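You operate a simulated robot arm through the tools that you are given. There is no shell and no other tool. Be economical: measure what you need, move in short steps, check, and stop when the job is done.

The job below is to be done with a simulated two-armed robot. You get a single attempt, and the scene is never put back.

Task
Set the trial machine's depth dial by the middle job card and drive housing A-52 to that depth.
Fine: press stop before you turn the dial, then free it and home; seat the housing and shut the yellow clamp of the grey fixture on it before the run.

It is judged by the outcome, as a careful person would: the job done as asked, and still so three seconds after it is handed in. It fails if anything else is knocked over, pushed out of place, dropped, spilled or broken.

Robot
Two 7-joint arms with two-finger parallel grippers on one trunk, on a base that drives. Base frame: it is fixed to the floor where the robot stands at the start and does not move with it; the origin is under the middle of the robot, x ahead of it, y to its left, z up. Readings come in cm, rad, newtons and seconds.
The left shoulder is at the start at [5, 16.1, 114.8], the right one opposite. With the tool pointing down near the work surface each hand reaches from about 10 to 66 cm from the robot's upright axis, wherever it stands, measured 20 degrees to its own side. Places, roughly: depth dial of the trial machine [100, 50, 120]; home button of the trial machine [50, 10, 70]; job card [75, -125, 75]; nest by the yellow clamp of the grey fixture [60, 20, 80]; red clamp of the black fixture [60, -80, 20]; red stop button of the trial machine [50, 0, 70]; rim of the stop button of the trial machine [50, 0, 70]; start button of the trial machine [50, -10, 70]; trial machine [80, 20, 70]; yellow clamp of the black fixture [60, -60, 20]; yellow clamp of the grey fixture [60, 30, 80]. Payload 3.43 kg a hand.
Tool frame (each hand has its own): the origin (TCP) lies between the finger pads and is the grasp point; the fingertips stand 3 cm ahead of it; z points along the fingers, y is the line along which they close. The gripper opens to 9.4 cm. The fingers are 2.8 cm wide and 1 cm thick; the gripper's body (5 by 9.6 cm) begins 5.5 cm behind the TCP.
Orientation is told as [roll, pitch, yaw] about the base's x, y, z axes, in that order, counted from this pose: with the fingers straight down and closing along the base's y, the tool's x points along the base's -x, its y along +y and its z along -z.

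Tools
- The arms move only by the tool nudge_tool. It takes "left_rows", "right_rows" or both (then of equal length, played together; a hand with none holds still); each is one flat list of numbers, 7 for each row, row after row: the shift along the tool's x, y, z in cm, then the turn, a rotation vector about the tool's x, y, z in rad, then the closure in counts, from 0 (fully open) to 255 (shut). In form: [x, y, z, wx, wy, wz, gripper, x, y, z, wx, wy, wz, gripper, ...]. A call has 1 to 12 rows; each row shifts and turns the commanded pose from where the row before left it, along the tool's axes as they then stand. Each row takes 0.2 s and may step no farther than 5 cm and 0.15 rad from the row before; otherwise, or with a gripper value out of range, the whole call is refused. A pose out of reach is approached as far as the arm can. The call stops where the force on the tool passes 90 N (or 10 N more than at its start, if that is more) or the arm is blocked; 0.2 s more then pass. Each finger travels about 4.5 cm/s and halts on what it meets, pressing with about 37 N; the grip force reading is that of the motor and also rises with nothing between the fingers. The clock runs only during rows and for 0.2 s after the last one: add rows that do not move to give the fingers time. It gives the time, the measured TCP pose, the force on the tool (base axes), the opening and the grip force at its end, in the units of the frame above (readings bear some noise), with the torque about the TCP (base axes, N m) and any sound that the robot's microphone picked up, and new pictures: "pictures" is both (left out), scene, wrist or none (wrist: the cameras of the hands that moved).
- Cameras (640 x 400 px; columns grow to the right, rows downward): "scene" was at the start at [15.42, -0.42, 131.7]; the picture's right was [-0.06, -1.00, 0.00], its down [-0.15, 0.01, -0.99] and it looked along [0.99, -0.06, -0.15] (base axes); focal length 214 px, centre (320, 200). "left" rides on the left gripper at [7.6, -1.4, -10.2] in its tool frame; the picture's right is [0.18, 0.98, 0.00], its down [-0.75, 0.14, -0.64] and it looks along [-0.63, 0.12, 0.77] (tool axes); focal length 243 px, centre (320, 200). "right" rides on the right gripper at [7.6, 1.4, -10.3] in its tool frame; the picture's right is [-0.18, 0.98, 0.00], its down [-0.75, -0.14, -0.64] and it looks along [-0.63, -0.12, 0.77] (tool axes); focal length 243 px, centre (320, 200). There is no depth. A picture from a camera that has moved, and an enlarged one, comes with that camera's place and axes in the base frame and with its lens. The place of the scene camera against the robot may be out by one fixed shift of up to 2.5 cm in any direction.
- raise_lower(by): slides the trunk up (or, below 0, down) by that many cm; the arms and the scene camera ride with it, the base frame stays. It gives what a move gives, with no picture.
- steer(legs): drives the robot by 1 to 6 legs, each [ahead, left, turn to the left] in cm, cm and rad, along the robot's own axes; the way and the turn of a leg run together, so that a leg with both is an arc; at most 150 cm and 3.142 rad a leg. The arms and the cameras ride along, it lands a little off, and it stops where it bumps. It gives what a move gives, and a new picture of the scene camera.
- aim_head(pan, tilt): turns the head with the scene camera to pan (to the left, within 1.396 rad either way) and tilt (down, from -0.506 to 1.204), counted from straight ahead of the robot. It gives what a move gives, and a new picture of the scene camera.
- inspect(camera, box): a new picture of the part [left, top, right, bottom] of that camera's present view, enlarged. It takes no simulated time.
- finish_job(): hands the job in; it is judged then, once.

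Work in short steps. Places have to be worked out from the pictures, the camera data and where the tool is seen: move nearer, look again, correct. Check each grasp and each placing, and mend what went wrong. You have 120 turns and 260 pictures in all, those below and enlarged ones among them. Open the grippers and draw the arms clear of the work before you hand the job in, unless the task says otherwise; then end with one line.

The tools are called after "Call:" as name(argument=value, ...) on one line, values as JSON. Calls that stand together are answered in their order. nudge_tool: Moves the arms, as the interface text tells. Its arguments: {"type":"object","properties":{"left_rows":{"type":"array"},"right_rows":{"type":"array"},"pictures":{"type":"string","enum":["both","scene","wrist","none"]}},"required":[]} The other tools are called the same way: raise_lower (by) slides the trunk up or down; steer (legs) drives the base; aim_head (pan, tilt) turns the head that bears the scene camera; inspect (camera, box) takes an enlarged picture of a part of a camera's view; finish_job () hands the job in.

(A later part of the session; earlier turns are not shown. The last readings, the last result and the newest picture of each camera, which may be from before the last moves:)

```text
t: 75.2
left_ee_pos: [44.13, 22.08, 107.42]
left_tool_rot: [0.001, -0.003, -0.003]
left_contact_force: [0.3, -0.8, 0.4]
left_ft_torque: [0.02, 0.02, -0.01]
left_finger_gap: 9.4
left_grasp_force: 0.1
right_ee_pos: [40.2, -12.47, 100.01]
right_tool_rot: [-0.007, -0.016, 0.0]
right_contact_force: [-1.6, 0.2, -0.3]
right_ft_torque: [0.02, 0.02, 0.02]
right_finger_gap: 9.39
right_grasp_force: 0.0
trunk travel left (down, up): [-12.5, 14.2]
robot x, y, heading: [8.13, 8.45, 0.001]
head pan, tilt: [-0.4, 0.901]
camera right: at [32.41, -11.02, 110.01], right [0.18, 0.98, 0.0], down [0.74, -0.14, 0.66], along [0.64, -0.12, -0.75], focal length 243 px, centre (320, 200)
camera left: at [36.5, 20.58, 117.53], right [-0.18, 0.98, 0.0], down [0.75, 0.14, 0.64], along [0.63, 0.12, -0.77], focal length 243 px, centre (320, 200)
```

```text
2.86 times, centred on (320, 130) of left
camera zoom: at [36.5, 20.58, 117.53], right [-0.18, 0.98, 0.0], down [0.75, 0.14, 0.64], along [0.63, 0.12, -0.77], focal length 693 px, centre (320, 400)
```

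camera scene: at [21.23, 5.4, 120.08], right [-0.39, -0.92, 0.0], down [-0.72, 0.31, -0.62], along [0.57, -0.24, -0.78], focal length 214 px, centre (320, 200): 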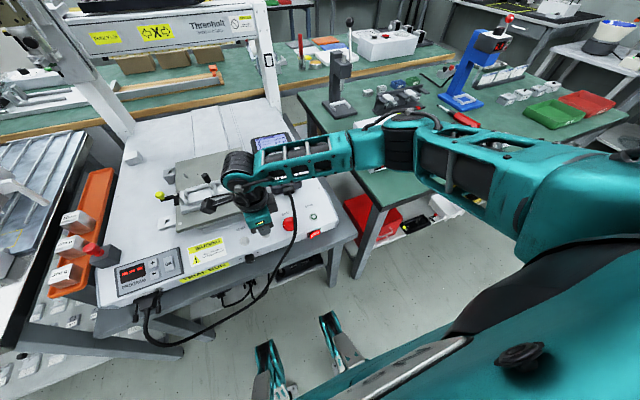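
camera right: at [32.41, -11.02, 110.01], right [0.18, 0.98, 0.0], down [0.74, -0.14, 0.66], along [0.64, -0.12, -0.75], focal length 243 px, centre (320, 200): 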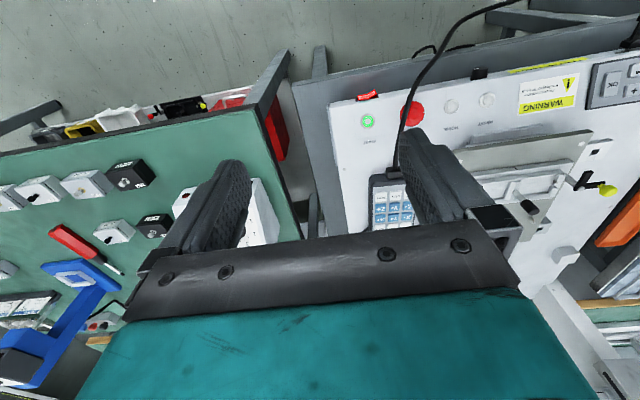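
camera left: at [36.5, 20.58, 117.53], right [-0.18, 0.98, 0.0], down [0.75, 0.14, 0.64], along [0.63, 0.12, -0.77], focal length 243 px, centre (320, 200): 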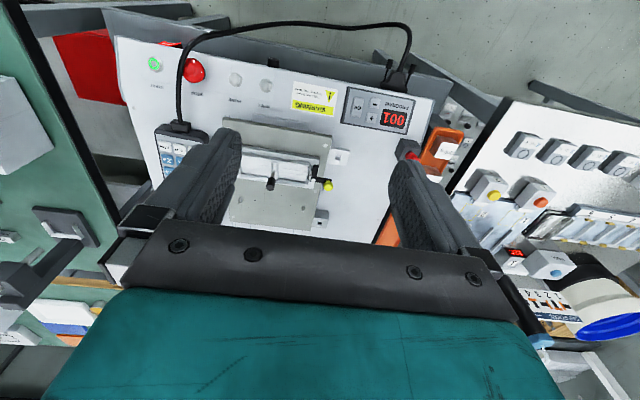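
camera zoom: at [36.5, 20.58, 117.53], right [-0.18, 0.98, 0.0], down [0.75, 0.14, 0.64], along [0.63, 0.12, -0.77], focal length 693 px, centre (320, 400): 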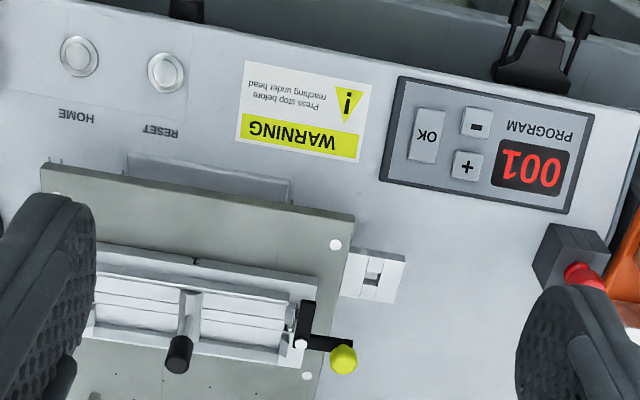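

Call:
inspect(camera="left", box=[235, 135, 345, 205])

Call:
inspect(camera="scene", box=[150, 140, 270, 240])

```text
5.71 times, centred on (290, 170) of left
camera zoom: at [36.5, 20.58, 117.53], right [-0.18, 0.98, 0.0], down [0.75, 0.14, 0.64], along [0.63, 0.12, -0.77], focal length 1386 px, centre (491, 371)
```

zoom: 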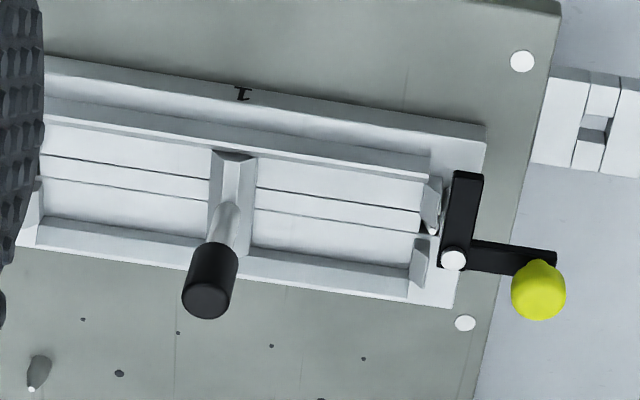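

```text
4.00 times, centred on (210, 190) of scene
camera zoom: at [21.23, 5.32, 120.08], right [-0.39, -0.92, 0.0], down [-0.72, 0.31, -0.62], along [0.57, -0.24, -0.78], focal length 858 px, centre (760, 240)
```

zoom: 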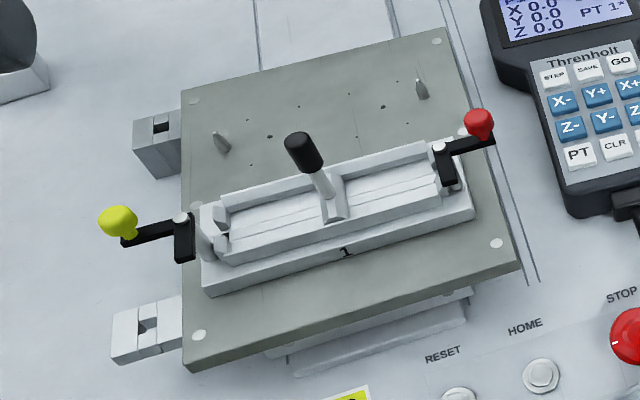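

Nest (yellow pocket) centre ≈[64, 20.5, 77], about 6×3.7 cm; the clamp lever will close by swinging the knob toward the robot. Now drive to the right bench for A-52.

Call:
steer(legs=[[-10, 0, 0], [0, -53, 0]])

Call:
inspect(camera="right", box=[120, 0, 520, 250])

```text
t: 81.1
left_ee_pos: [34.01, -30.67, 107.38]
left_tool_rot: [0.003, -0.001, 0.0]
left_contact_force: [1.2, 0.1, -0.3]
left_ft_torque: [0.02, 0.02, 0.01]
left_finger_gap: 9.42
left_grasp_force: 0.0
right_ee_pos: [30.17, -65.31, 99.95]
right_tool_rot: [-0.008, -0.017, 0.003]
right_contact_force: [0.7, 0.2, 0.3]
right_ft_torque: [-0.02, 0.0, -0.03]
right_finger_gap: 9.37
right_grasp_force: 0.1
trunk travel left (down, up): [-12.5, 14.2]
robot x, y, heading: [-1.89, -44.57, 0.004]
head pan, tilt: [-0.4, 0.901]
camera scene: at [11.17, -47.58, 120.08], right [-0.39, -0.92, 0.0], down [-0.72, 0.3, -0.62], along [0.57, -0.24, -0.78], focal length 214 px, centre (320, 200)
```

scene: 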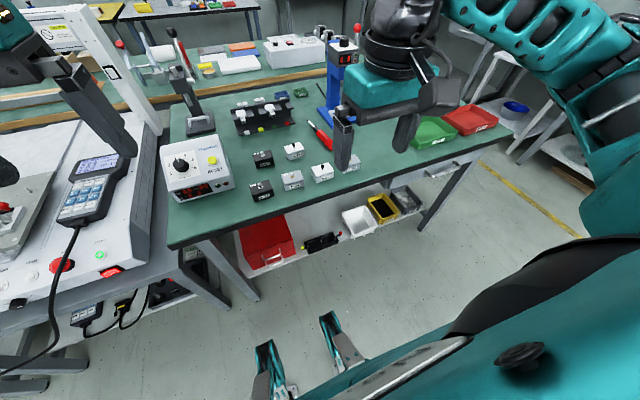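

```text
1.60 times, centred on (320, 125) of right
camera zoom: at [22.43, -63.84, 110.01], right [0.18, 0.98, 0.0], down [0.74, -0.13, 0.66], along [0.65, -0.12, -0.75], focal length 388 px, centre (320, 320)
```

zoom: 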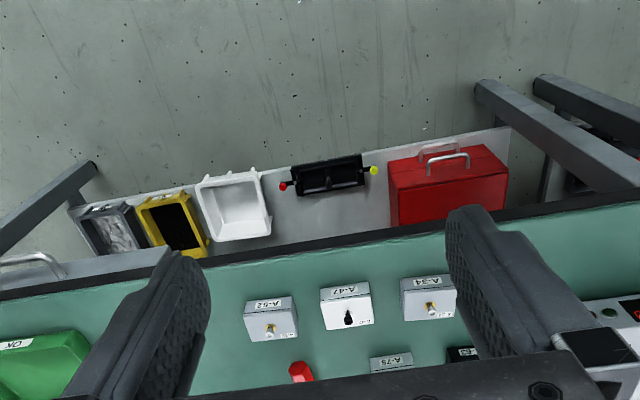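

A-52 is in view (rough [50.7, −75]). Move the right hand above it for a second sight line.

Call:
nudge_tool(right_rows=[-4, -2, 2, 0, 0, 0, 0, -4, -2, 2, 0, 0, 0, 0, -4, -2, 2, 0, 0, 0, 0, -3, -2, 2, 0, 0, 0, 0], pictures="wrist")

Call:
inspect(camera="right", box=[240, 60, 400, 180])

```text
t: 82.1
left_ee_pos: [34.06, -30.8, 107.35]
left_tool_rot: [0.001, 0.001, 0.0]
left_contact_force: [0.6, -0.8, 0.7]
left_ft_torque: [0.0, -0.01, -0.03]
left_finger_gap: 9.41
left_grasp_force: 0.1
right_ee_pos: [45.46, -73.38, 92.3]
right_tool_rot: [-0.008, -0.018, 0.003]
right_contact_force: [-0.6, -0.4, 0.4]
right_ft_torque: [0.01, 0.0, -0.02]
right_finger_gap: 9.39
right_grasp_force: 0.1
trunk travel left (down, up): [-12.5, 14.2]
robot x, y, heading: [-1.83, -45.45, 0.001]
head pan, tilt: [-0.4, 0.901]
camera right: at [37.68, -71.92, 102.23], right [0.18, 0.98, 0.0], down [0.74, -0.13, 0.66], along [0.65, -0.12, -0.75], focal length 243 px, centre (320, 200)
```

right: 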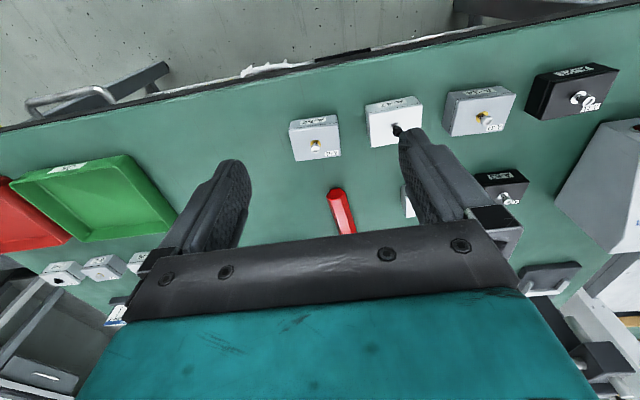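

```text
3.33 times, centred on (320, 120) of right
camera zoom: at [37.68, -71.92, 102.23], right [0.18, 0.98, 0.0], down [0.74, -0.13, 0.66], along [0.65, -0.12, -0.75], focal length 809 px, centre (320, 467)
```

zoom: 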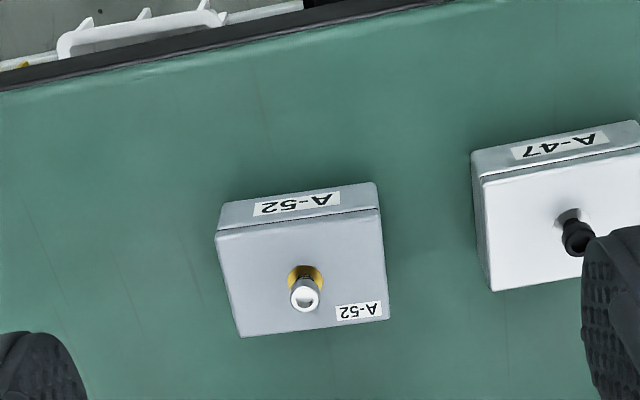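

A-52 lid centre ≈[50.6, −74.9], top z≈76.8, ~5.7×4 cm, already aligned with the base axes. I yaw the right hand −90° (fingers closing along x, as needed for the nest).

Call:
nudge_tool(right_rows=[0, 0, 0, -0.008, 0.018, 0, 100, 0, 0, 0, 0, 0, 0.143, 100, 0, 0, 0, 0, 0, 0.143, 100, 0, 0, 0, 0, 0, 0.143, 100, 0, 0, 0, 0, 0, 0.143, 100, 0, 0, 0, 0, 0, 0.143, 100, 0, 0, 0, 0, 0, 0.143, 100, 0, 0, 0, 0, 0, 0.143, 100, 0, 0, 0, 0, 0, 0.143, 100, 0, 0, 0, 0, 0, 0.143, 100, 0, 0, 0, 0, 0, 0.143, 100, 0, 0, 0, 0, 0, 0.143, 100], pictures="none")

Call:
nudge_tool(right_rows=[-0.75, 2.5, 2, 0, 0, 0, 85, -0.75, 2.6, 2, 0, 0, 0, 85], pictures="wrist")

Call:
inspect(camera="right", box=[220, 60, 420, 200])

```text
t: 84.7
left_ee_pos: [34.0, -30.67, 107.3]
left_tool_rot: [0.003, -0.001, 0.0]
left_contact_force: [-0.7, 0.1, 0.0]
left_ft_torque: [0.01, 0.0, 0.03]
left_finger_gap: 9.43
left_grasp_force: 0.0
right_ee_pos: [45.34, -73.21, 92.35]
right_tool_rot: [0.0, 0.001, -1.573]
right_contact_force: [-0.5, 0.6, -0.1]
right_ft_torque: [0.0, -0.02, -0.02]
right_finger_gap: 5.73
right_grasp_force: 0.0
trunk travel left (down, up): [-12.5, 14.2]
robot x, y, heading: [-1.61, -44.86, 0.005]
head pan, tilt: [-0.4, 0.901]
```

```text
t: 85.3
left_ee_pos: [34.05, -30.78, 107.4]
left_tool_rot: [0.003, 0.0, 0.001]
left_contact_force: [0.6, 0.1, -0.1]
left_ft_torque: [0.0, -0.02, -0.01]
left_finger_gap: 9.39
left_grasp_force: 0.0
right_ee_pos: [50.55, -74.75, 88.22]
right_tool_rot: [0.001, -0.001, -1.567]
right_contact_force: [-0.1, -0.4, -0.1]
right_ft_torque: [-0.02, -0.02, 0.01]
right_finger_gap: 6.27
right_grasp_force: 0.1
trunk travel left (down, up): [-12.5, 14.2]
robot x, y, heading: [-1.82, -44.79, 0.004]
head pan, tilt: [-0.4, 0.901]
camera right: at [52.01, -67.2, 98.45], right [0.98, -0.18, 0.0], down [-0.14, -0.75, 0.64], along [-0.12, -0.63, -0.77], focal length 243 px, centre (320, 200)
```

right: 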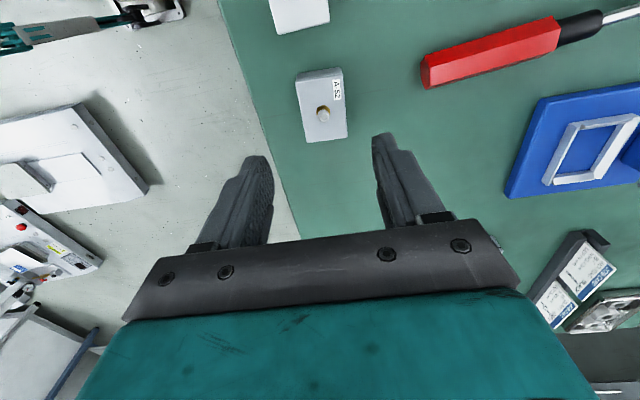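

```text
2.86 times, centred on (320, 130) of right
camera zoom: at [52.01, -67.2, 98.45], right [0.98, -0.18, 0.0], down [-0.14, -0.75, 0.64], along [-0.12, -0.63, -0.77], focal length 693 px, centre (320, 400)
```

zoom: 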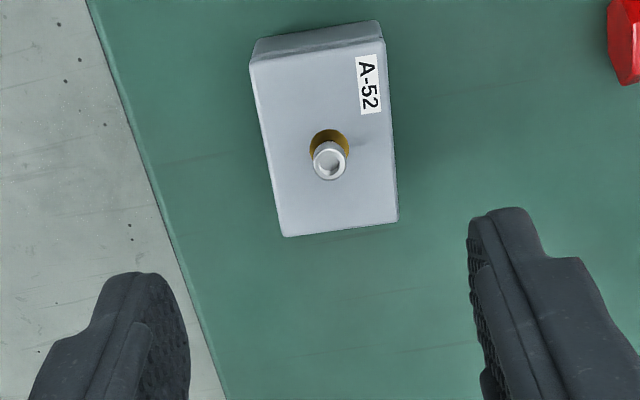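

Hand is centred on A-52. Descend so tips are ~1.2 cm below the lid's top, and grip.

Call:
nudge_tool(right_rows=[-0.1, 0.2, 4, 0, 0, 0, 85, 0, 0, 3, 0, 0, 0, 95, 0, 0, 1.4, 0, 0, 0, 100, 0, 0, 1, 0, 0, 0, 100], pictures="wrist")

Call:
inspect(camera="right", box=[220, 80, 420, 220])

```text
t: 86.3
left_ee_pos: [34.04, -30.82, 107.36]
left_tool_rot: [0.002, 0.0, 0.001]
left_contact_force: [-1.0, -0.9, -0.8]
left_ft_torque: [-0.01, 0.0, -0.03]
left_finger_gap: 9.41
left_grasp_force: 0.1
right_ee_pos: [50.63, -74.84, 78.78]
right_tool_rot: [0.001, 0.003, -1.567]
right_contact_force: [-0.3, 0.7, -1.2]
right_ft_torque: [0.01, 0.01, 0.01]
right_finger_gap: 5.72
right_grasp_force: 0.0
trunk travel left (down, up): [-12.5, 14.2]
robot x, y, heading: [-1.95, -44.77, 0.007]
head pan, tilt: [-0.4, 0.901]
camera right: at [52.1, -67.28, 89.02], right [0.98, -0.18, 0.0], down [-0.14, -0.75, 0.64], along [-0.12, -0.63, -0.77], focal length 243 px, centre (320, 200)
```

right: 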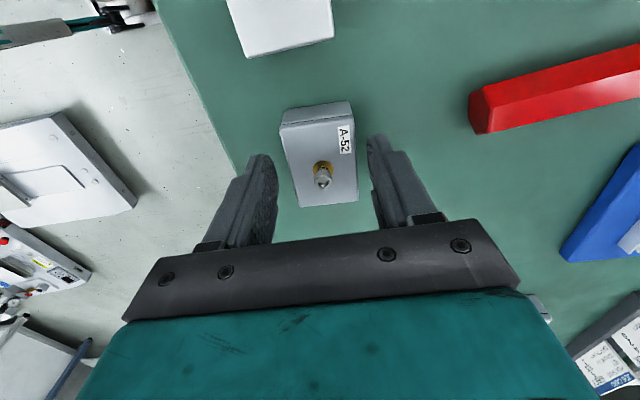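

```text
2.86 times, centred on (320, 150) of right
camera zoom: at [52.1, -67.28, 89.02], right [0.98, -0.18, 0.0], down [-0.14, -0.75, 0.64], along [-0.12, -0.63, -0.77], focal length 693 px, centre (320, 343)
```

zoom: 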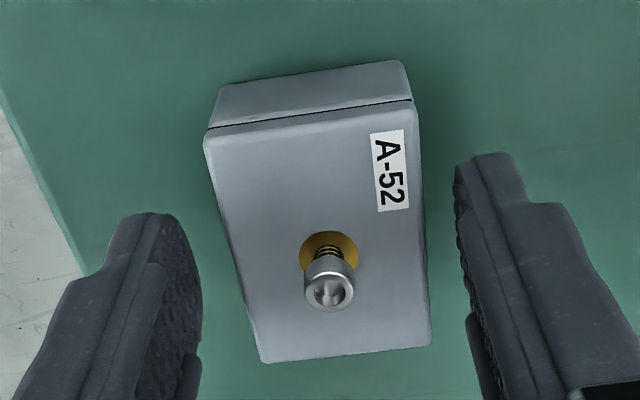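

Lid top is nearer 76.3, so I go 0.7 cm lower and close.

Call:
nudge_tool(right_rows=[0, 0.15, 0.7, 0, 0, 0, 100, 0, 0, 0, 0, 0, 0, 255, 0, 0, 0, 0, 0, 0, 255, 0, 0, 0, 0, 0, 0, 255, 0, 0, 0, 0, 0, 0, 255], pictures="none")

Call:
nudge_tool(right_rows=[0, 0, -2, 0, 0, 0, 255, 0, 0, -4, 0, 0, 0, 255], pictures="none")

Call:
inspect(camera="right", box=[220, 80, 420, 220])

```text
t: 87.5
left_ee_pos: [34.07, -30.7, 107.41]
left_tool_rot: [0.001, 0.0, 0.0]
left_contact_force: [-0.6, 0.0, -0.6]
left_ft_torque: [-0.01, 0.02, -0.01]
left_finger_gap: 9.42
left_grasp_force: 0.0
right_ee_pos: [50.79, -74.82, 78.29]
right_tool_rot: [0.001, 0.002, -1.57]
right_contact_force: [-0.3, 0.1, 0.2]
right_ft_torque: [0.01, 0.0, 0.02]
right_finger_gap: 3.9
right_grasp_force: 37.2
trunk travel left (down, up): [-12.5, 14.2]
robot x, y, heading: [-1.75, -44.99, 0.003]
head pan, tilt: [-0.4, 0.901]
```

```text
t: 88.1
left_ee_pos: [34.13, -30.7, 107.33]
left_tool_rot: [0.001, 0.001, 0.002]
left_contact_force: [-0.6, -0.3, 0.3]
left_ft_torque: [0.01, -0.01, -0.01]
left_finger_gap: 9.38
left_grasp_force: 0.0
right_ee_pos: [51.03, -74.88, 84.13]
right_tool_rot: [0.001, 0.001, -1.568]
right_contact_force: [-0.2, -0.4, 0.0]
right_ft_torque: [0.01, -0.02, -0.02]
right_finger_gap: 3.86
right_grasp_force: 37.0
trunk travel left (down, up): [-12.5, 14.2]
robot x, y, heading: [-2.0, -45.08, 0.003]
head pan, tilt: [-0.4, 0.901]
```

```text
2.86 times, centred on (320, 150) of right
camera zoom: at [52.3, -67.27, 94.4], right [0.98, -0.18, 0.0], down [-0.14, -0.75, 0.64], along [-0.12, -0.63, -0.77], focal length 693 px, centre (320, 343)
```

zoom: 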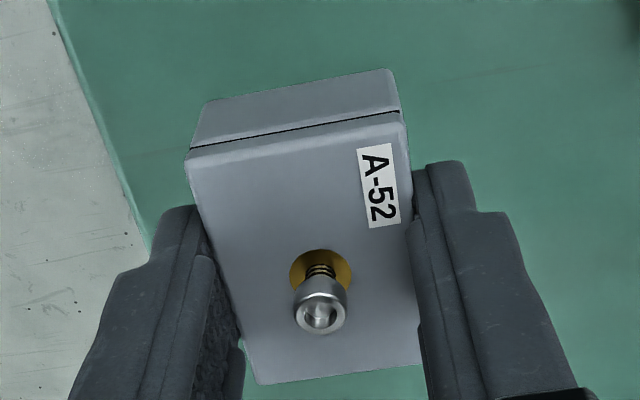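

A-52 is held (3.9 cm). Raise it, retract a little, and drive back to the machine.

Call:
nudge_tool(right_rows=[0, -1, -4, 0, 0, 0, 255, 0, -2, -4, 0, 0, 0, 255, 0, -2, -4, 0, 0, 0, 255, 0, -2, -4, 0, 0, 0, 255, 0, -2, -1, 0, 0, 0, 255], pictures="none")

Call:
steer(legs=[[0, 70, 0], [11, 0, 0]])

```text
t: 89.3
left_ee_pos: [34.04, -30.7, 107.33]
left_tool_rot: [0.002, 0.0, 0.0]
left_contact_force: [1.1, -0.6, -0.1]
left_ft_torque: [-0.01, -0.03, 0.01]
left_finger_gap: 9.4
left_grasp_force: 0.1
right_ee_pos: [41.86, -74.93, 101.19]
right_tool_rot: [0.0, 0.001, -1.569]
right_contact_force: [0.3, -0.2, -0.5]
right_ft_torque: [-0.03, 0.01, 0.02]
right_finger_gap: 3.88
right_grasp_force: 37.1
trunk travel left (down, up): [-12.5, 14.2]
robot x, y, heading: [-2.11, -44.41, -0.005]
head pan, tilt: [-0.4, 0.901]
```

```text
t: 96.6
left_ee_pos: [45.03, 38.89, 107.4]
left_tool_rot: [0.003, -0.001, -0.006]
left_contact_force: [-0.8, 0.2, -0.9]
left_ft_torque: [0.02, 0.02, 0.0]
left_finger_gap: 9.42
left_grasp_force: 0.1
right_ee_pos: [52.58, -5.16, 101.16]
right_tool_rot: [0.0, 0.002, -1.571]
right_contact_force: [0.2, -0.8, 0.3]
right_ft_torque: [-0.02, 0.03, 0.02]
right_finger_gap: 3.88
right_grasp_force: 36.9
trunk travel left (down, up): [-12.5, 14.2]
robot x, y, heading: [8.91, 24.83, -0.008]
head pan, tilt: [-0.4, 0.901]
camera scene: at [22.08, 22.22, 120.07], right [-0.39, -0.92, 0.0], down [-0.72, 0.31, -0.62], along [0.57, -0.24, -0.78], focal length 214 px, centre (320, 200)
```

scene: 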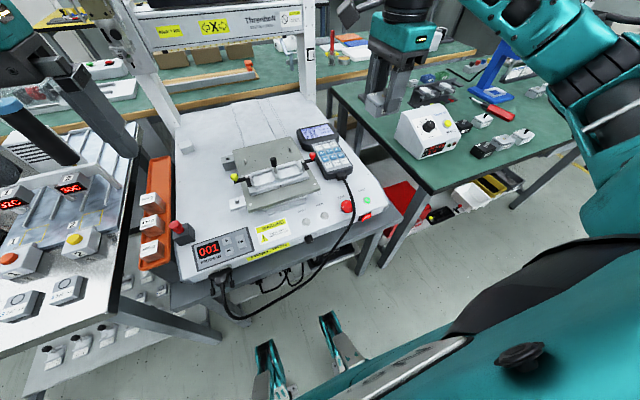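

Move the held housing above the yellow nest and look.

Call:
nudge_tool(right_rows=[4, 1.5, 0, 0, 0, 0, 255, 4, 1.5, 0, 0, 0, 0, 255, 4, 2, 0, 0, 0, 0, 255, 4, 2, 1, 0, 0, 0, 255, 4, 2, 2, 0, 0, 0, 255, 4, 1.7, 2, 0, 0, 0, 255, 1.5, 0.7, 1, 0, 0, 0, 255], pictures="wrist")

Call:
inspect(camera="left", box=[140, 60, 340, 200])

Call:
inspect(camera="scene", box=[200, 100, 360, 220])

```text
t: 98.2
left_ee_pos: [45.04, 38.88, 107.46]
left_tool_rot: [0.0, 0.002, -0.005]
left_contact_force: [0.4, 0.0, 0.1]
left_ft_torque: [0.02, -0.02, 0.03]
left_finger_gap: 9.37
left_grasp_force: 0.1
right_ee_pos: [64.29, 20.29, 95.17]
right_tool_rot: [0.003, 0.002, -1.571]
right_contact_force: [0.1, 0.2, -0.6]
right_ft_torque: [0.05, 0.02, 0.02]
right_finger_gap: 3.9
right_grasp_force: 37.1
trunk travel left (down, up): [-12.5, 14.2]
robot x, y, heading: [9.0, 25.36, -0.006]
head pan, tilt: [-0.4, 0.901]
camera right: at [65.62, 27.86, 105.45], right [0.98, -0.19, 0.0], down [-0.14, -0.75, 0.64], along [-0.12, -0.63, -0.77], focal length 243 px, centre (320, 200)
```

right: 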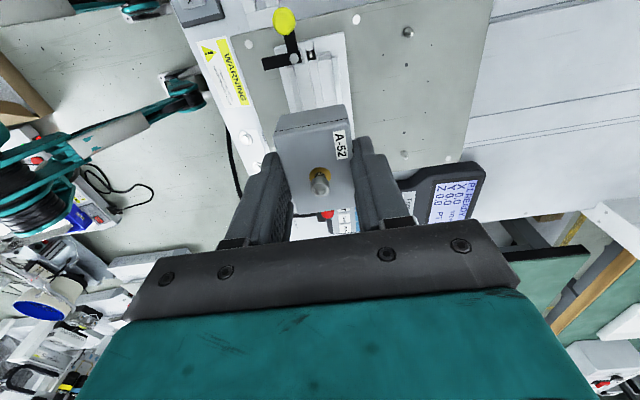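

```text
2.86 times, centred on (240, 130) of left
camera zoom: at [37.33, 37.53, 117.53], right [-0.18, 0.98, 0.0], down [0.75, 0.14, 0.64], along [0.63, 0.12, -0.77], focal length 693 px, centre (549, 400)
```

zoom: 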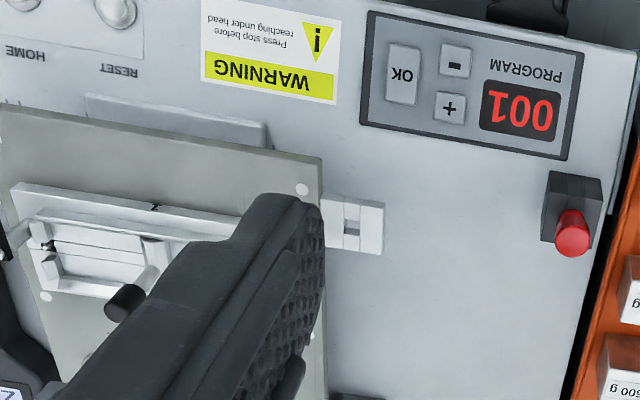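

```text
3.33 times, centred on (280, 160) of scene
camera zoom: at [22.03, 22.24, 120.08], right [-0.39, -0.92, 0.0], down [-0.72, 0.31, -0.62], along [0.57, -0.24, -0.78], focal length 715 px, centre (453, 333)
```

zoom: 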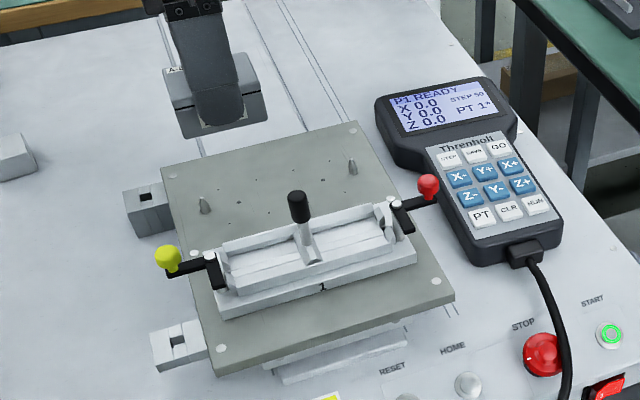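

Pivot triangulates to [62.5, 24.2, 80.3]; pocket centre ≈[63.1, 20.3]. I move to x 63.1 and down to z 88 for a check.

Call:
nudge_tool(right_rows=[0, -1.1, 3, 0, 0, 0, 255, 0, 0, 4, 0, 0, 0, 255], left_rows=[2, 0, 0, 0, 0, 0, 0, 3, 0, 0, 0, 0, 0, 0], pictures="none")

Call:
inspect(camera="right", box=[220, 20, 420, 160])

Call:
inspect(camera="left", box=[120, 90, 320, 230])

Call:
inspect(camera="scene", box=[210, 120, 330, 220])

```text
t: 98.8
left_ee_pos: [39.97, 39.0, 107.43]
left_tool_rot: [0.001, 0.0, -0.004]
left_contact_force: [0.8, 0.0, -0.1]
left_ft_torque: [0.01, 0.0, -0.01]
left_finger_gap: 9.41
left_grasp_force: 0.0
right_ee_pos: [63.13, 20.15, 88.17]
right_tool_rot: [-0.001, 0.001, -1.573]
right_contact_force: [-0.3, -0.6, -0.2]
right_ft_torque: [0.0, 0.03, 0.03]
right_finger_gap: 3.89
right_grasp_force: 37.1
trunk travel left (down, up): [-12.5, 14.2]
robot x, y, heading: [9.19, 25.27, -0.002]
head pan, tilt: [-0.4, 0.901]
```

```text
2.86 times, centred on (320, 90) of right
camera zoom: at [64.52, 27.86, 98.38], right [0.98, -0.19, 0.0], down [-0.14, -0.75, 0.64], along [-0.12, -0.63, -0.77], focal length 693 px, centre (320, 514)
```

zoom: 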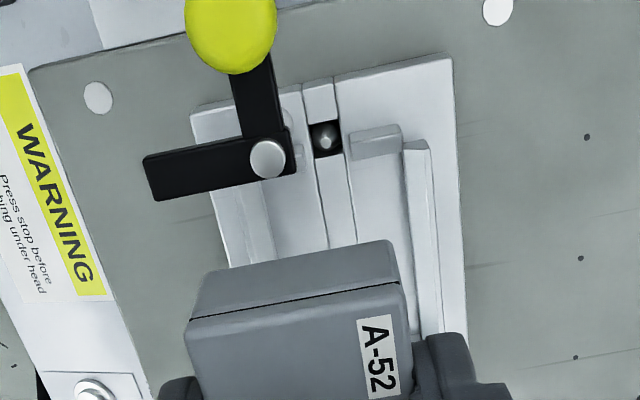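

```text
2.86 times, centred on (220, 160) of left
camera zoom: at [32.31, 37.54, 117.53], right [-0.18, 0.98, 0.0], down [0.75, 0.14, 0.64], along [0.63, 0.12, -0.77], focal length 693 px, centre (606, 314)
```

zoom: 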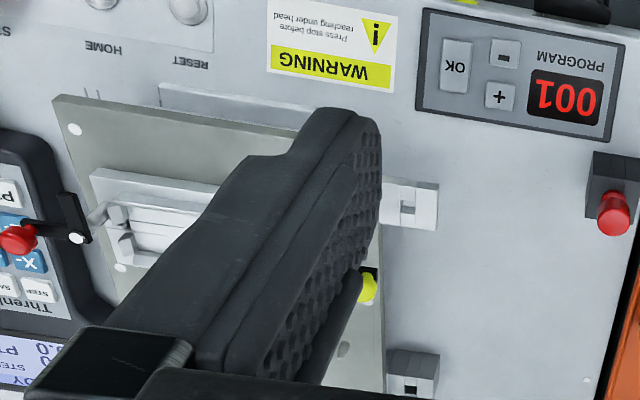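

```text
4.00 times, centred on (270, 170) of scene
camera zoom: at [22.03, 22.23, 120.09], right [-0.39, -0.92, 0.0], down [-0.72, 0.31, -0.62], along [0.57, -0.24, -0.78], focal length 858 px, centre (520, 320)
```

zoom: 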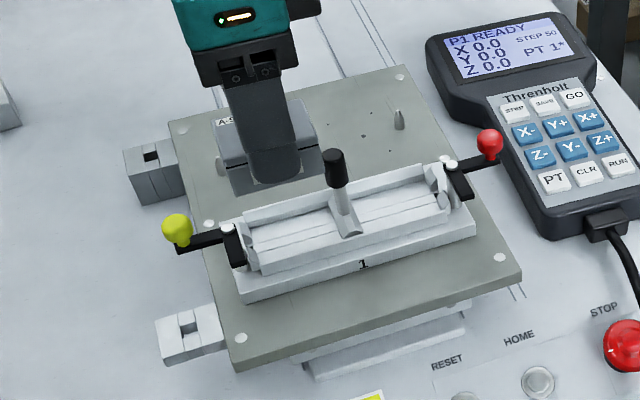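

Pocket centre refined to x≈63.8, y≈20.3 (housing now centred at 63.1, 20.15). Correct and lower to just above the rails.

Call:
nudge_tool(right_rows=[0.1, 0.65, 0, 0, 0, 0, 255, 0, 0, 3, 0, 0, 0, 255, 0, 0, 1.5, 0, 0, 0, 255], pictures="none")

Call:
inspect(camera="right", box=[220, 40, 420, 180])

Call:
inspect(camera="scene", box=[220, 130, 310, 200])

```text
t: 99.6
left_ee_pos: [40.02, 38.96, 107.38]
left_tool_rot: [0.002, -0.001, -0.005]
left_contact_force: [0.1, 0.7, 0.5]
left_ft_torque: [0.0, 0.02, 0.01]
left_finger_gap: 9.39
left_grasp_force: 0.1
right_ee_pos: [63.62, 20.29, 83.66]
right_tool_rot: [0.0, 0.001, -1.574]
right_contact_force: [-0.6, 0.1, -0.8]
right_ft_torque: [-0.02, -0.03, 0.02]
right_finger_gap: 3.88
right_grasp_force: 37.3
trunk travel left (down, up): [-12.5, 14.2]
robot x, y, heading: [9.26, 25.21, -0.001]
head pan, tilt: [-0.4, 0.901]
```

```text
2.86 times, centred on (320, 110) of right
camera zoom: at [65.1, 27.95, 93.95], right [0.98, -0.19, 0.0], down [-0.14, -0.75, 0.64], along [-0.12, -0.63, -0.77], focal length 693 px, centre (320, 457)
```

zoom: 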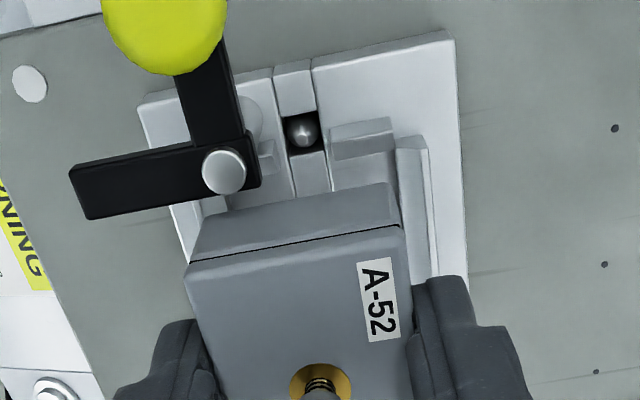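

```text
5.71 times, centred on (265, 165) of scene
camera zoom: at [22.03, 22.23, 120.08], right [-0.39, -0.92, 0.0], down [-0.72, 0.31, -0.62], along [0.57, -0.24, -0.78], focal length 1226 px, centre (634, 400)
```

zoom: 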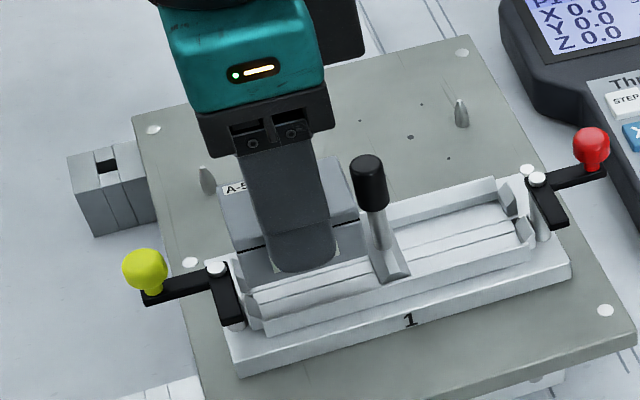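

Nearly aligned; nudge x +0.2, y +0.1 and lower gently, watching the force.

Call:
nudge_tool(right_rows=[0.08, 0.2, 0, 0, 0, 0, 255, 0, 0, 1, 0, 0, 0, 255, 0, 0, 0.7, 0, 0, 0, 255], pictures="none")

Call:
inspect(camera="right", box=[240, 60, 380, 160])

Call:
inspect(camera="scene", box=[220, 130, 310, 200])

```text
t: 100.4
left_ee_pos: [39.84, 39.12, 107.41]
left_tool_rot: [0.003, -0.001, -0.005]
left_contact_force: [0.2, -0.3, 0.5]
left_ft_torque: [0.01, 0.01, 0.03]
left_finger_gap: 9.41
left_grasp_force: 0.0
right_ee_pos: [63.81, 20.5, 82.01]
right_tool_rot: [0.001, 0.001, -1.572]
right_contact_force: [-0.1, 0.5, -0.5]
right_ft_torque: [0.0, 0.0, 0.03]
right_finger_gap: 3.86
right_grasp_force: 36.9
trunk travel left (down, up): [-12.5, 14.2]
robot x, y, heading: [8.64, 25.09, 0.0]
head pan, tilt: [-0.4, 0.901]
```

```text
4.00 times, centred on (310, 110) of right
camera zoom: at [65.24, 28.07, 92.22], right [0.98, -0.19, 0.0], down [-0.14, -0.75, 0.64], along [-0.12, -0.63, -0.77], focal length 970 px, centre (360, 560)
```

zoom: 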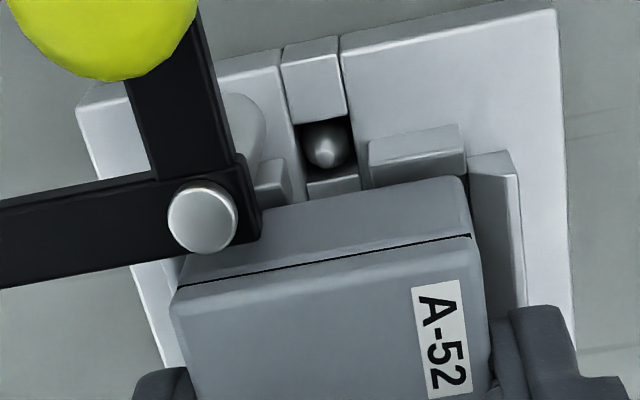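

```text
5.71 times, centred on (265, 165) of scene
camera zoom: at [22.03, 22.23, 120.08], right [-0.39, -0.92, 0.0], down [-0.72, 0.31, -0.62], along [0.57, -0.24, -0.78], focal length 1226 px, centre (634, 400)
```

zoom: 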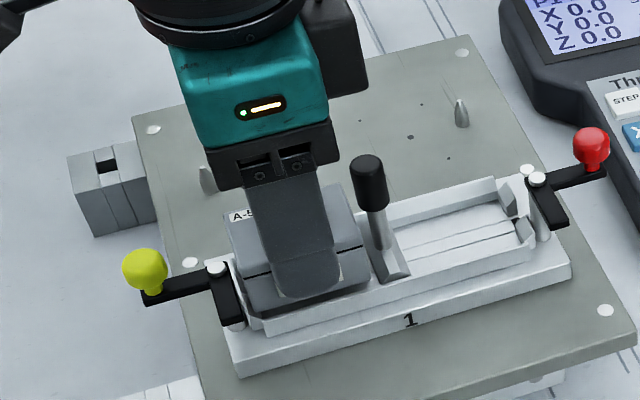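

Bottom is just above the pocket; shift −0.1 in y and descend in small steps.

Call:
nudge_tool(right_rows=[-0.1, 0, 0, 0, 0, 0, 255, 0, 0, 0.4, 0, 0, 0, 255, 0, 0, 0.4, 0, 0, 0, 255], pictures="none")

Call:
inspect(camera="right", box=[240, 60, 380, 160])

Call:
inspect(camera="scene", box=[235, 150, 295, 190])

```text
t: 101.2
left_ee_pos: [39.99, 38.89, 107.28]
left_tool_rot: [0.002, 0.0, -0.007]
left_contact_force: [0.4, -0.7, -0.1]
left_ft_torque: [-0.03, -0.02, -0.01]
left_finger_gap: 9.42
left_grasp_force: 0.2
right_ee_pos: [63.72, 20.3, 81.06]
right_tool_rot: [0.0, 0.0, -1.576]
right_contact_force: [0.7, -2.9, -1.7]
right_ft_torque: [-0.13, -0.02, 0.03]
right_finger_gap: 3.91
right_grasp_force: 36.4
trunk travel left (down, up): [-12.5, 14.2]
robot x, y, heading: [8.91, 25.2, -0.005]
head pan, tilt: [-0.4, 0.901]
```

```text
4.00 times, centred on (310, 110) of right
camera zoom: at [65.3, 27.86, 91.33], right [0.98, -0.19, 0.0], down [-0.14, -0.75, 0.64], along [-0.12, -0.63, -0.77], focal length 970 px, centre (360, 560)
```

zoom: 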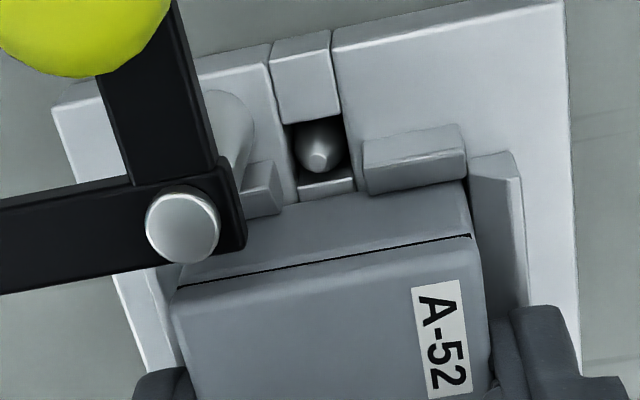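

```text
10.00 times, centred on (265, 170) of scene
camera zoom: at [22.06, 22.2, 120.07], right [-0.39, -0.92, 0.0], down [-0.72, 0.31, -0.62], along [0.57, -0.24, -0.78], focal length 2145 px, centre (870, 500)
```

zoom: 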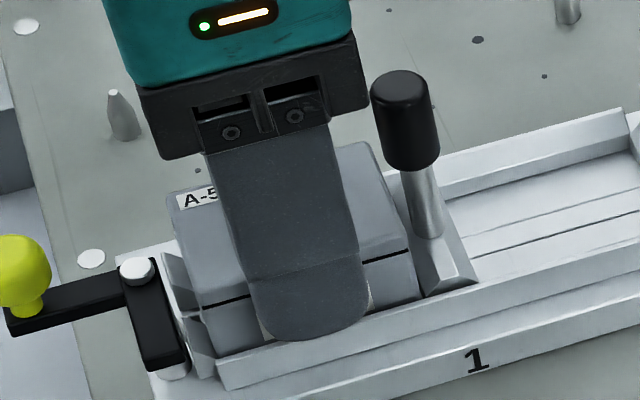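

Entering cleanly. Continue down gently.

Call:
nudge_tool(right_rows=[0, 0, 0.3, 0, 0, 0, 255, 0, 0, 0.3, 0, 0, 0, 255, 0, 0, 0.3, 0, 0, 0, 255], pictures="none")

Call:
inspect(camera="scene", box=[235, 150, 295, 190])

```text
t: 102.0
left_ee_pos: [39.58, 38.95, 107.65]
left_tool_rot: [0.0, -0.007, -0.006]
left_contact_force: [0.6, -0.6, 0.1]
left_ft_torque: [0.03, -0.01, -0.04]
left_finger_gap: 9.41
left_grasp_force: 0.1
right_ee_pos: [63.76, 20.2, 81.02]
right_tool_rot: [0.008, 0.002, -1.574]
right_contact_force: [-4.7, -13.6, 40.9]
right_ft_torque: [-0.75, 1.04, 0.17]
right_finger_gap: 3.87
right_grasp_force: 36.8
trunk travel left (down, up): [-12.5, 14.2]
robot x, y, heading: [8.74, 24.66, -0.002]
head pan, tilt: [-0.4, 0.901]
```

```text
10.00 times, centred on (265, 170) of scene
camera zoom: at [21.65, 22.15, 120.19], right [-0.39, -0.92, 0.0], down [-0.72, 0.31, -0.62], along [0.57, -0.24, -0.78], focal length 2145 px, centre (870, 500)
```

zoom: 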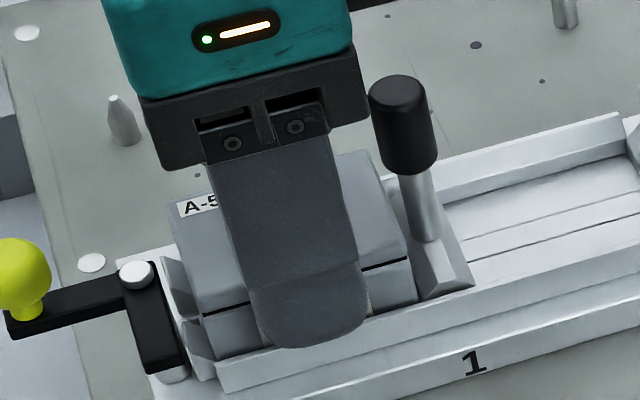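

Contact (41 N) — either seated or fingertips on the rails. I unload slightly, open, lift and check.

Call:
nudge_tool(right_rows=[0, 0, -0.5, 0, 0, 0, 255, 0, 0, 0, 0, 0, 0, 140, 0, 0, 0, 0, 0, 0, 100, 0, 0, -2, 0, 0, 0, 80, 0, 0, -4, 0, 0, 0, 80, 0, 0, -3, 0, 0, 0, 80], pictures="none")

Call:
inspect(camera="right", box=[220, 20, 420, 160])

Call:
inspect(camera="scene", box=[225, 140, 315, 200])

```text
t: 103.4
left_ee_pos: [39.83, 39.08, 107.35]
left_tool_rot: [0.002, 0.001, -0.005]
left_contact_force: [-0.8, -0.3, 0.4]
left_ft_torque: [0.02, 0.0, 0.0]
left_finger_gap: 9.4
left_grasp_force: 0.0
right_ee_pos: [63.78, 20.3, 89.71]
right_tool_rot: [0.001, 0.001, -1.574]
right_contact_force: [0.6, -0.6, 0.3]
right_ft_torque: [0.0, 0.01, -0.01]
right_finger_gap: 6.48
right_grasp_force: 0.0
trunk travel left (down, up): [-12.5, 14.2]
robot x, y, heading: [9.02, 25.16, -0.002]
head pan, tilt: [-0.4, 0.901]
```

```text
2.86 times, centred on (320, 90) of right
camera zoom: at [65.22, 28.0, 99.93], right [0.98, -0.19, 0.0], down [-0.14, -0.75, 0.64], along [-0.12, -0.63, -0.77], focal length 693 px, centre (320, 514)
```

zoom: 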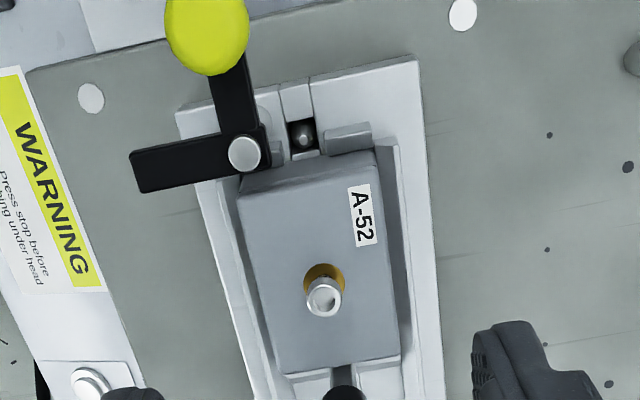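

```text
6.67 times, centred on (270, 170) of scene
camera zoom: at [22.0, 22.23, 120.08], right [-0.39, -0.92, 0.0], down [-0.72, 0.31, -0.62], along [0.57, -0.24, -0.78], focal length 1430 px, centre (653, 400)
```

zoom: 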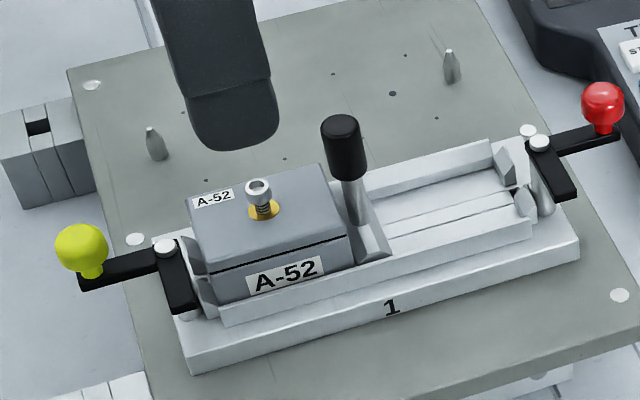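

The housing sits in the nest. To make sure it's fully seated I straddle the screw with the fingers (gap ~1.7 cm) and press the lid down evenly.

Call:
nudge_tool(right_rows=[0, 0, 0, 0, 0, 0, 208, 0, 0, 2, 0, 0, 0, 208, 0, 0, 2, 0, 0, 0, 208, 0, 0, 1.5, 0, 0, 0, 208, 0, 0, 0, 0, 0, 0, 208], pictures="none")

Call:
inspect(camera="right", box=[220, 60, 420, 200])

```text
t: 104.6
left_ee_pos: [39.97, 39.06, 107.45]
left_tool_rot: [0.002, 0.0, -0.005]
left_contact_force: [-0.6, 0.4, 0.1]
left_ft_torque: [0.03, 0.02, 0.02]
left_finger_gap: 9.39
left_grasp_force: 0.1
right_ee_pos: [63.7, 20.34, 84.21]
right_tool_rot: [0.0, 0.003, -1.572]
right_contact_force: [0.1, 0.4, -0.3]
right_ft_torque: [-0.03, -0.03, 0.02]
right_finger_gap: 1.7
right_grasp_force: 0.0
trunk travel left (down, up): [-12.5, 14.2]
robot x, y, heading: [9.13, 24.89, -0.006]
head pan, tilt: [-0.4, 0.901]
```

```text
2.86 times, centred on (320, 130) of right
camera zoom: at [65.24, 27.95, 94.48], right [0.98, -0.19, 0.0], down [-0.14, -0.75, 0.64], along [-0.12, -0.63, -0.77], focal length 693 px, centre (320, 400)
```

zoom: 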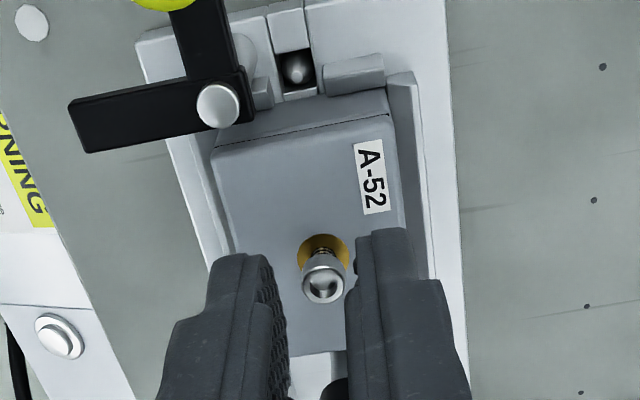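

Call:
nudge_tool(right_rows=[0, 0, 0.7, 0, 0, 0, 208, 0, 0, 0.5, 0, 0, 0, 208, 0, 0, 0.5, 0, 0, 0, 208, 0, 0, 0.3, 0, 0, 0, 208], pictures="none")

Call:
inspect(camera="right", box=[220, 60, 420, 200])

```text
t: 105.6
left_ee_pos: [39.7, 38.99, 107.54]
left_tool_rot: [0.002, -0.002, -0.005]
left_contact_force: [-0.8, -0.8, 0.1]
left_ft_torque: [-0.04, -0.03, -0.02]
left_finger_gap: 9.41
left_grasp_force: 0.0
right_ee_pos: [63.91, 20.54, 82.97]
right_tool_rot: [0.008, 0.003, -1.571]
right_contact_force: [-2.7, -4.2, 32.0]
right_ft_torque: [-0.22, 0.26, 0.06]
right_finger_gap: 1.74
right_grasp_force: 0.4
trunk travel left (down, up): [-12.5, 14.2]
robot x, y, heading: [9.17, 25.14, -0.003]
head pan, tilt: [-0.4, 0.901]
```

```text
2.86 times, centred on (320, 130) of right
camera zoom: at [65.18, 27.97, 93.13], right [0.98, -0.19, 0.01], down [-0.15, -0.76, 0.64], along [-0.11, -0.63, -0.77], focal length 693 px, centre (320, 400)
```

zoom: 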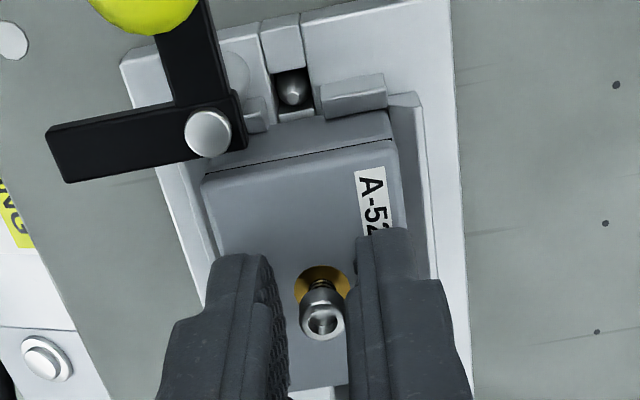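

Call:
nudge_tool(right_rows=[0, 0, -3, 0, 0, 0, 208, 0, 0, -4, 0, 0, 0, 208, 0, 2, -3, 0, 0, 0, 208], pictures="none")

Call:
inspect(camera="scene", box=[240, 155, 310, 195])

Call:
inspect(camera="right", box=[240, 20, 380, 120])

```text
t: 106.4
left_ee_pos: [39.99, 38.98, 107.34]
left_tool_rot: [0.0, 0.0, -0.005]
left_contact_force: [1.2, -0.1, 0.0]
left_ft_torque: [0.0, 0.01, 0.01]
left_finger_gap: 9.41
left_grasp_force: 0.0
right_ee_pos: [65.92, 20.37, 92.23]
right_tool_rot: [0.001, 0.0, -1.572]
right_contact_force: [-0.5, 0.5, 0.4]
right_ft_torque: [-0.03, 0.03, -0.01]
right_finger_gap: 1.71
right_grasp_force: 0.1
trunk travel left (down, up): [-12.5, 14.2]
robot x, y, heading: [8.49, 25.29, -0.004]
head pan, tilt: [-0.4, 0.901]
```

```text
9.14 times, centred on (275, 175) of scene
camera zoom: at [22.01, 22.25, 120.08], right [-0.39, -0.92, 0.0], down [-0.72, 0.31, -0.62], along [0.57, -0.24, -0.78], focal length 1961 px, centre (731, 429)
```

zoom: 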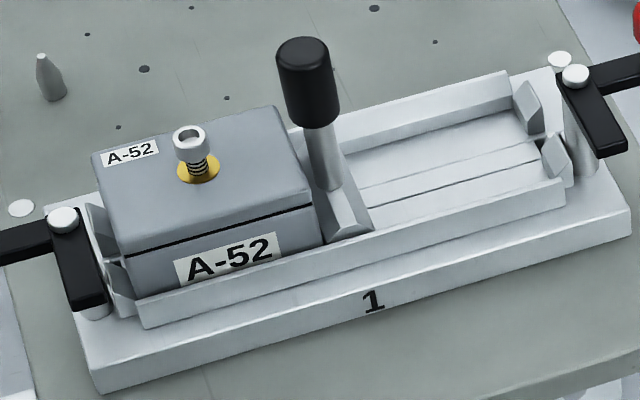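

```text
4.00 times, centred on (310, 70) of right
camera zoom: at [67.27, 27.96, 102.42], right [0.98, -0.19, 0.0], down [-0.14, -0.75, 0.64], along [-0.12, -0.63, -0.77], focal length 970 px, centre (360, 720)
```

zoom: 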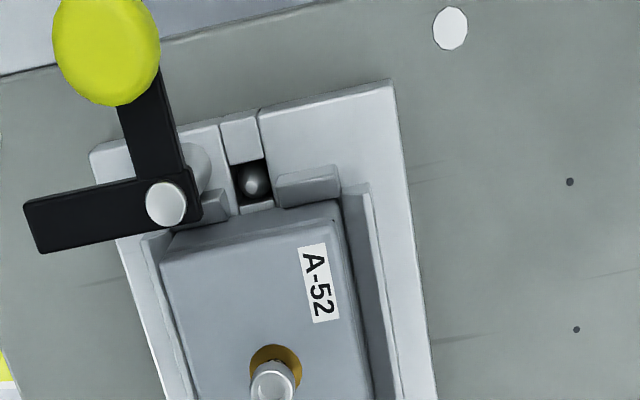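

The housing is level and seated (lid top z≈80). Clamp pivot ≈[62.5, 24.15], yellow knob ≈[62.7, 27, 83]. I clear the right hand and bring the left hand above the knob.

Call:
nudge_tool(right_rows=[0, 0, -3, 0, 0, 0, 150, -4, -2, -2, 0, 0, 0, 150, -4, -2, -2, 0, 0, 0, 150, -4, -2, -1, 0, 0, 0, 150, -4, -2, 0, 0, 0, 0, 150, -4, -2, 0, 0, 0, 0, 150, -4, -2, 0, 0, 0, 0, 150, 0, 0, 0, 0, 0, 0, 150, 0, 0, 0, 0, 0, 0, 150, 0, 0, 0, 0, 0, 0, 150, 0, 0, 0, 0, 0, 0, 150], left_rows=[0, 0, 0, 0, 0, 0, 100, 0, 0, 0, 0, 0, 0, 100, 0, 0, 0, 0, 0, 0, 100, 0, 0, 0, 0, 0, 0, 100, -3.2, -1.7, 2, 0, 0, 0, 100, -3.2, -1.7, 2, 0, 0, 0, 100, -3.2, -1.7, 2, 0, 0, 0, 100, -3.2, -1.7, 2, 0, 0, 0, 100, -3.2, -1.7, 2, 0, 0, 0, 100, -3.2, -1.7, 2, 0, 0, 0, 130, -2, -1.7, 1, 0, 0, 0, 130], pictures="none")

Call:
inspect(camera="left", box=[220, 60, 420, 200])

```text
t: 108.8
left_ee_pos: [61.19, 27.08, 94.27]
left_tool_rot: [0.002, 0.0, -0.005]
left_contact_force: [0.2, 0.5, 0.3]
left_ft_torque: [-0.03, 0.02, -0.01]
left_finger_gap: 4.6
left_grasp_force: 0.1
right_ee_pos: [53.72, -3.7, 100.25]
right_tool_rot: [0.0, 0.002, -1.573]
right_contact_force: [0.3, 0.2, 0.4]
right_ft_torque: [0.0, -0.01, 0.04]
right_finger_gap: 3.88
right_grasp_force: 0.1
trunk travel left (down, up): [-12.5, 14.2]
robot x, y, heading: [8.86, 25.02, -0.001]
head pan, tilt: [-0.4, 0.901]
```

```text
2.86 times, centred on (320, 130) of left
camera zoom: at [53.51, 25.54, 104.46], right [-0.18, 0.98, 0.0], down [0.75, 0.14, 0.64], along [0.63, 0.12, -0.77], focal length 693 px, centre (320, 400)
```

zoom: 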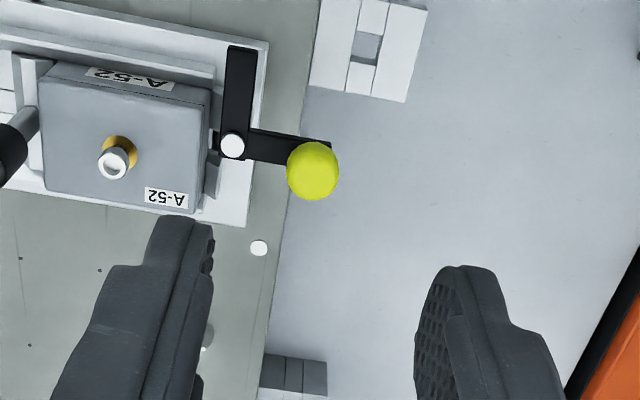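

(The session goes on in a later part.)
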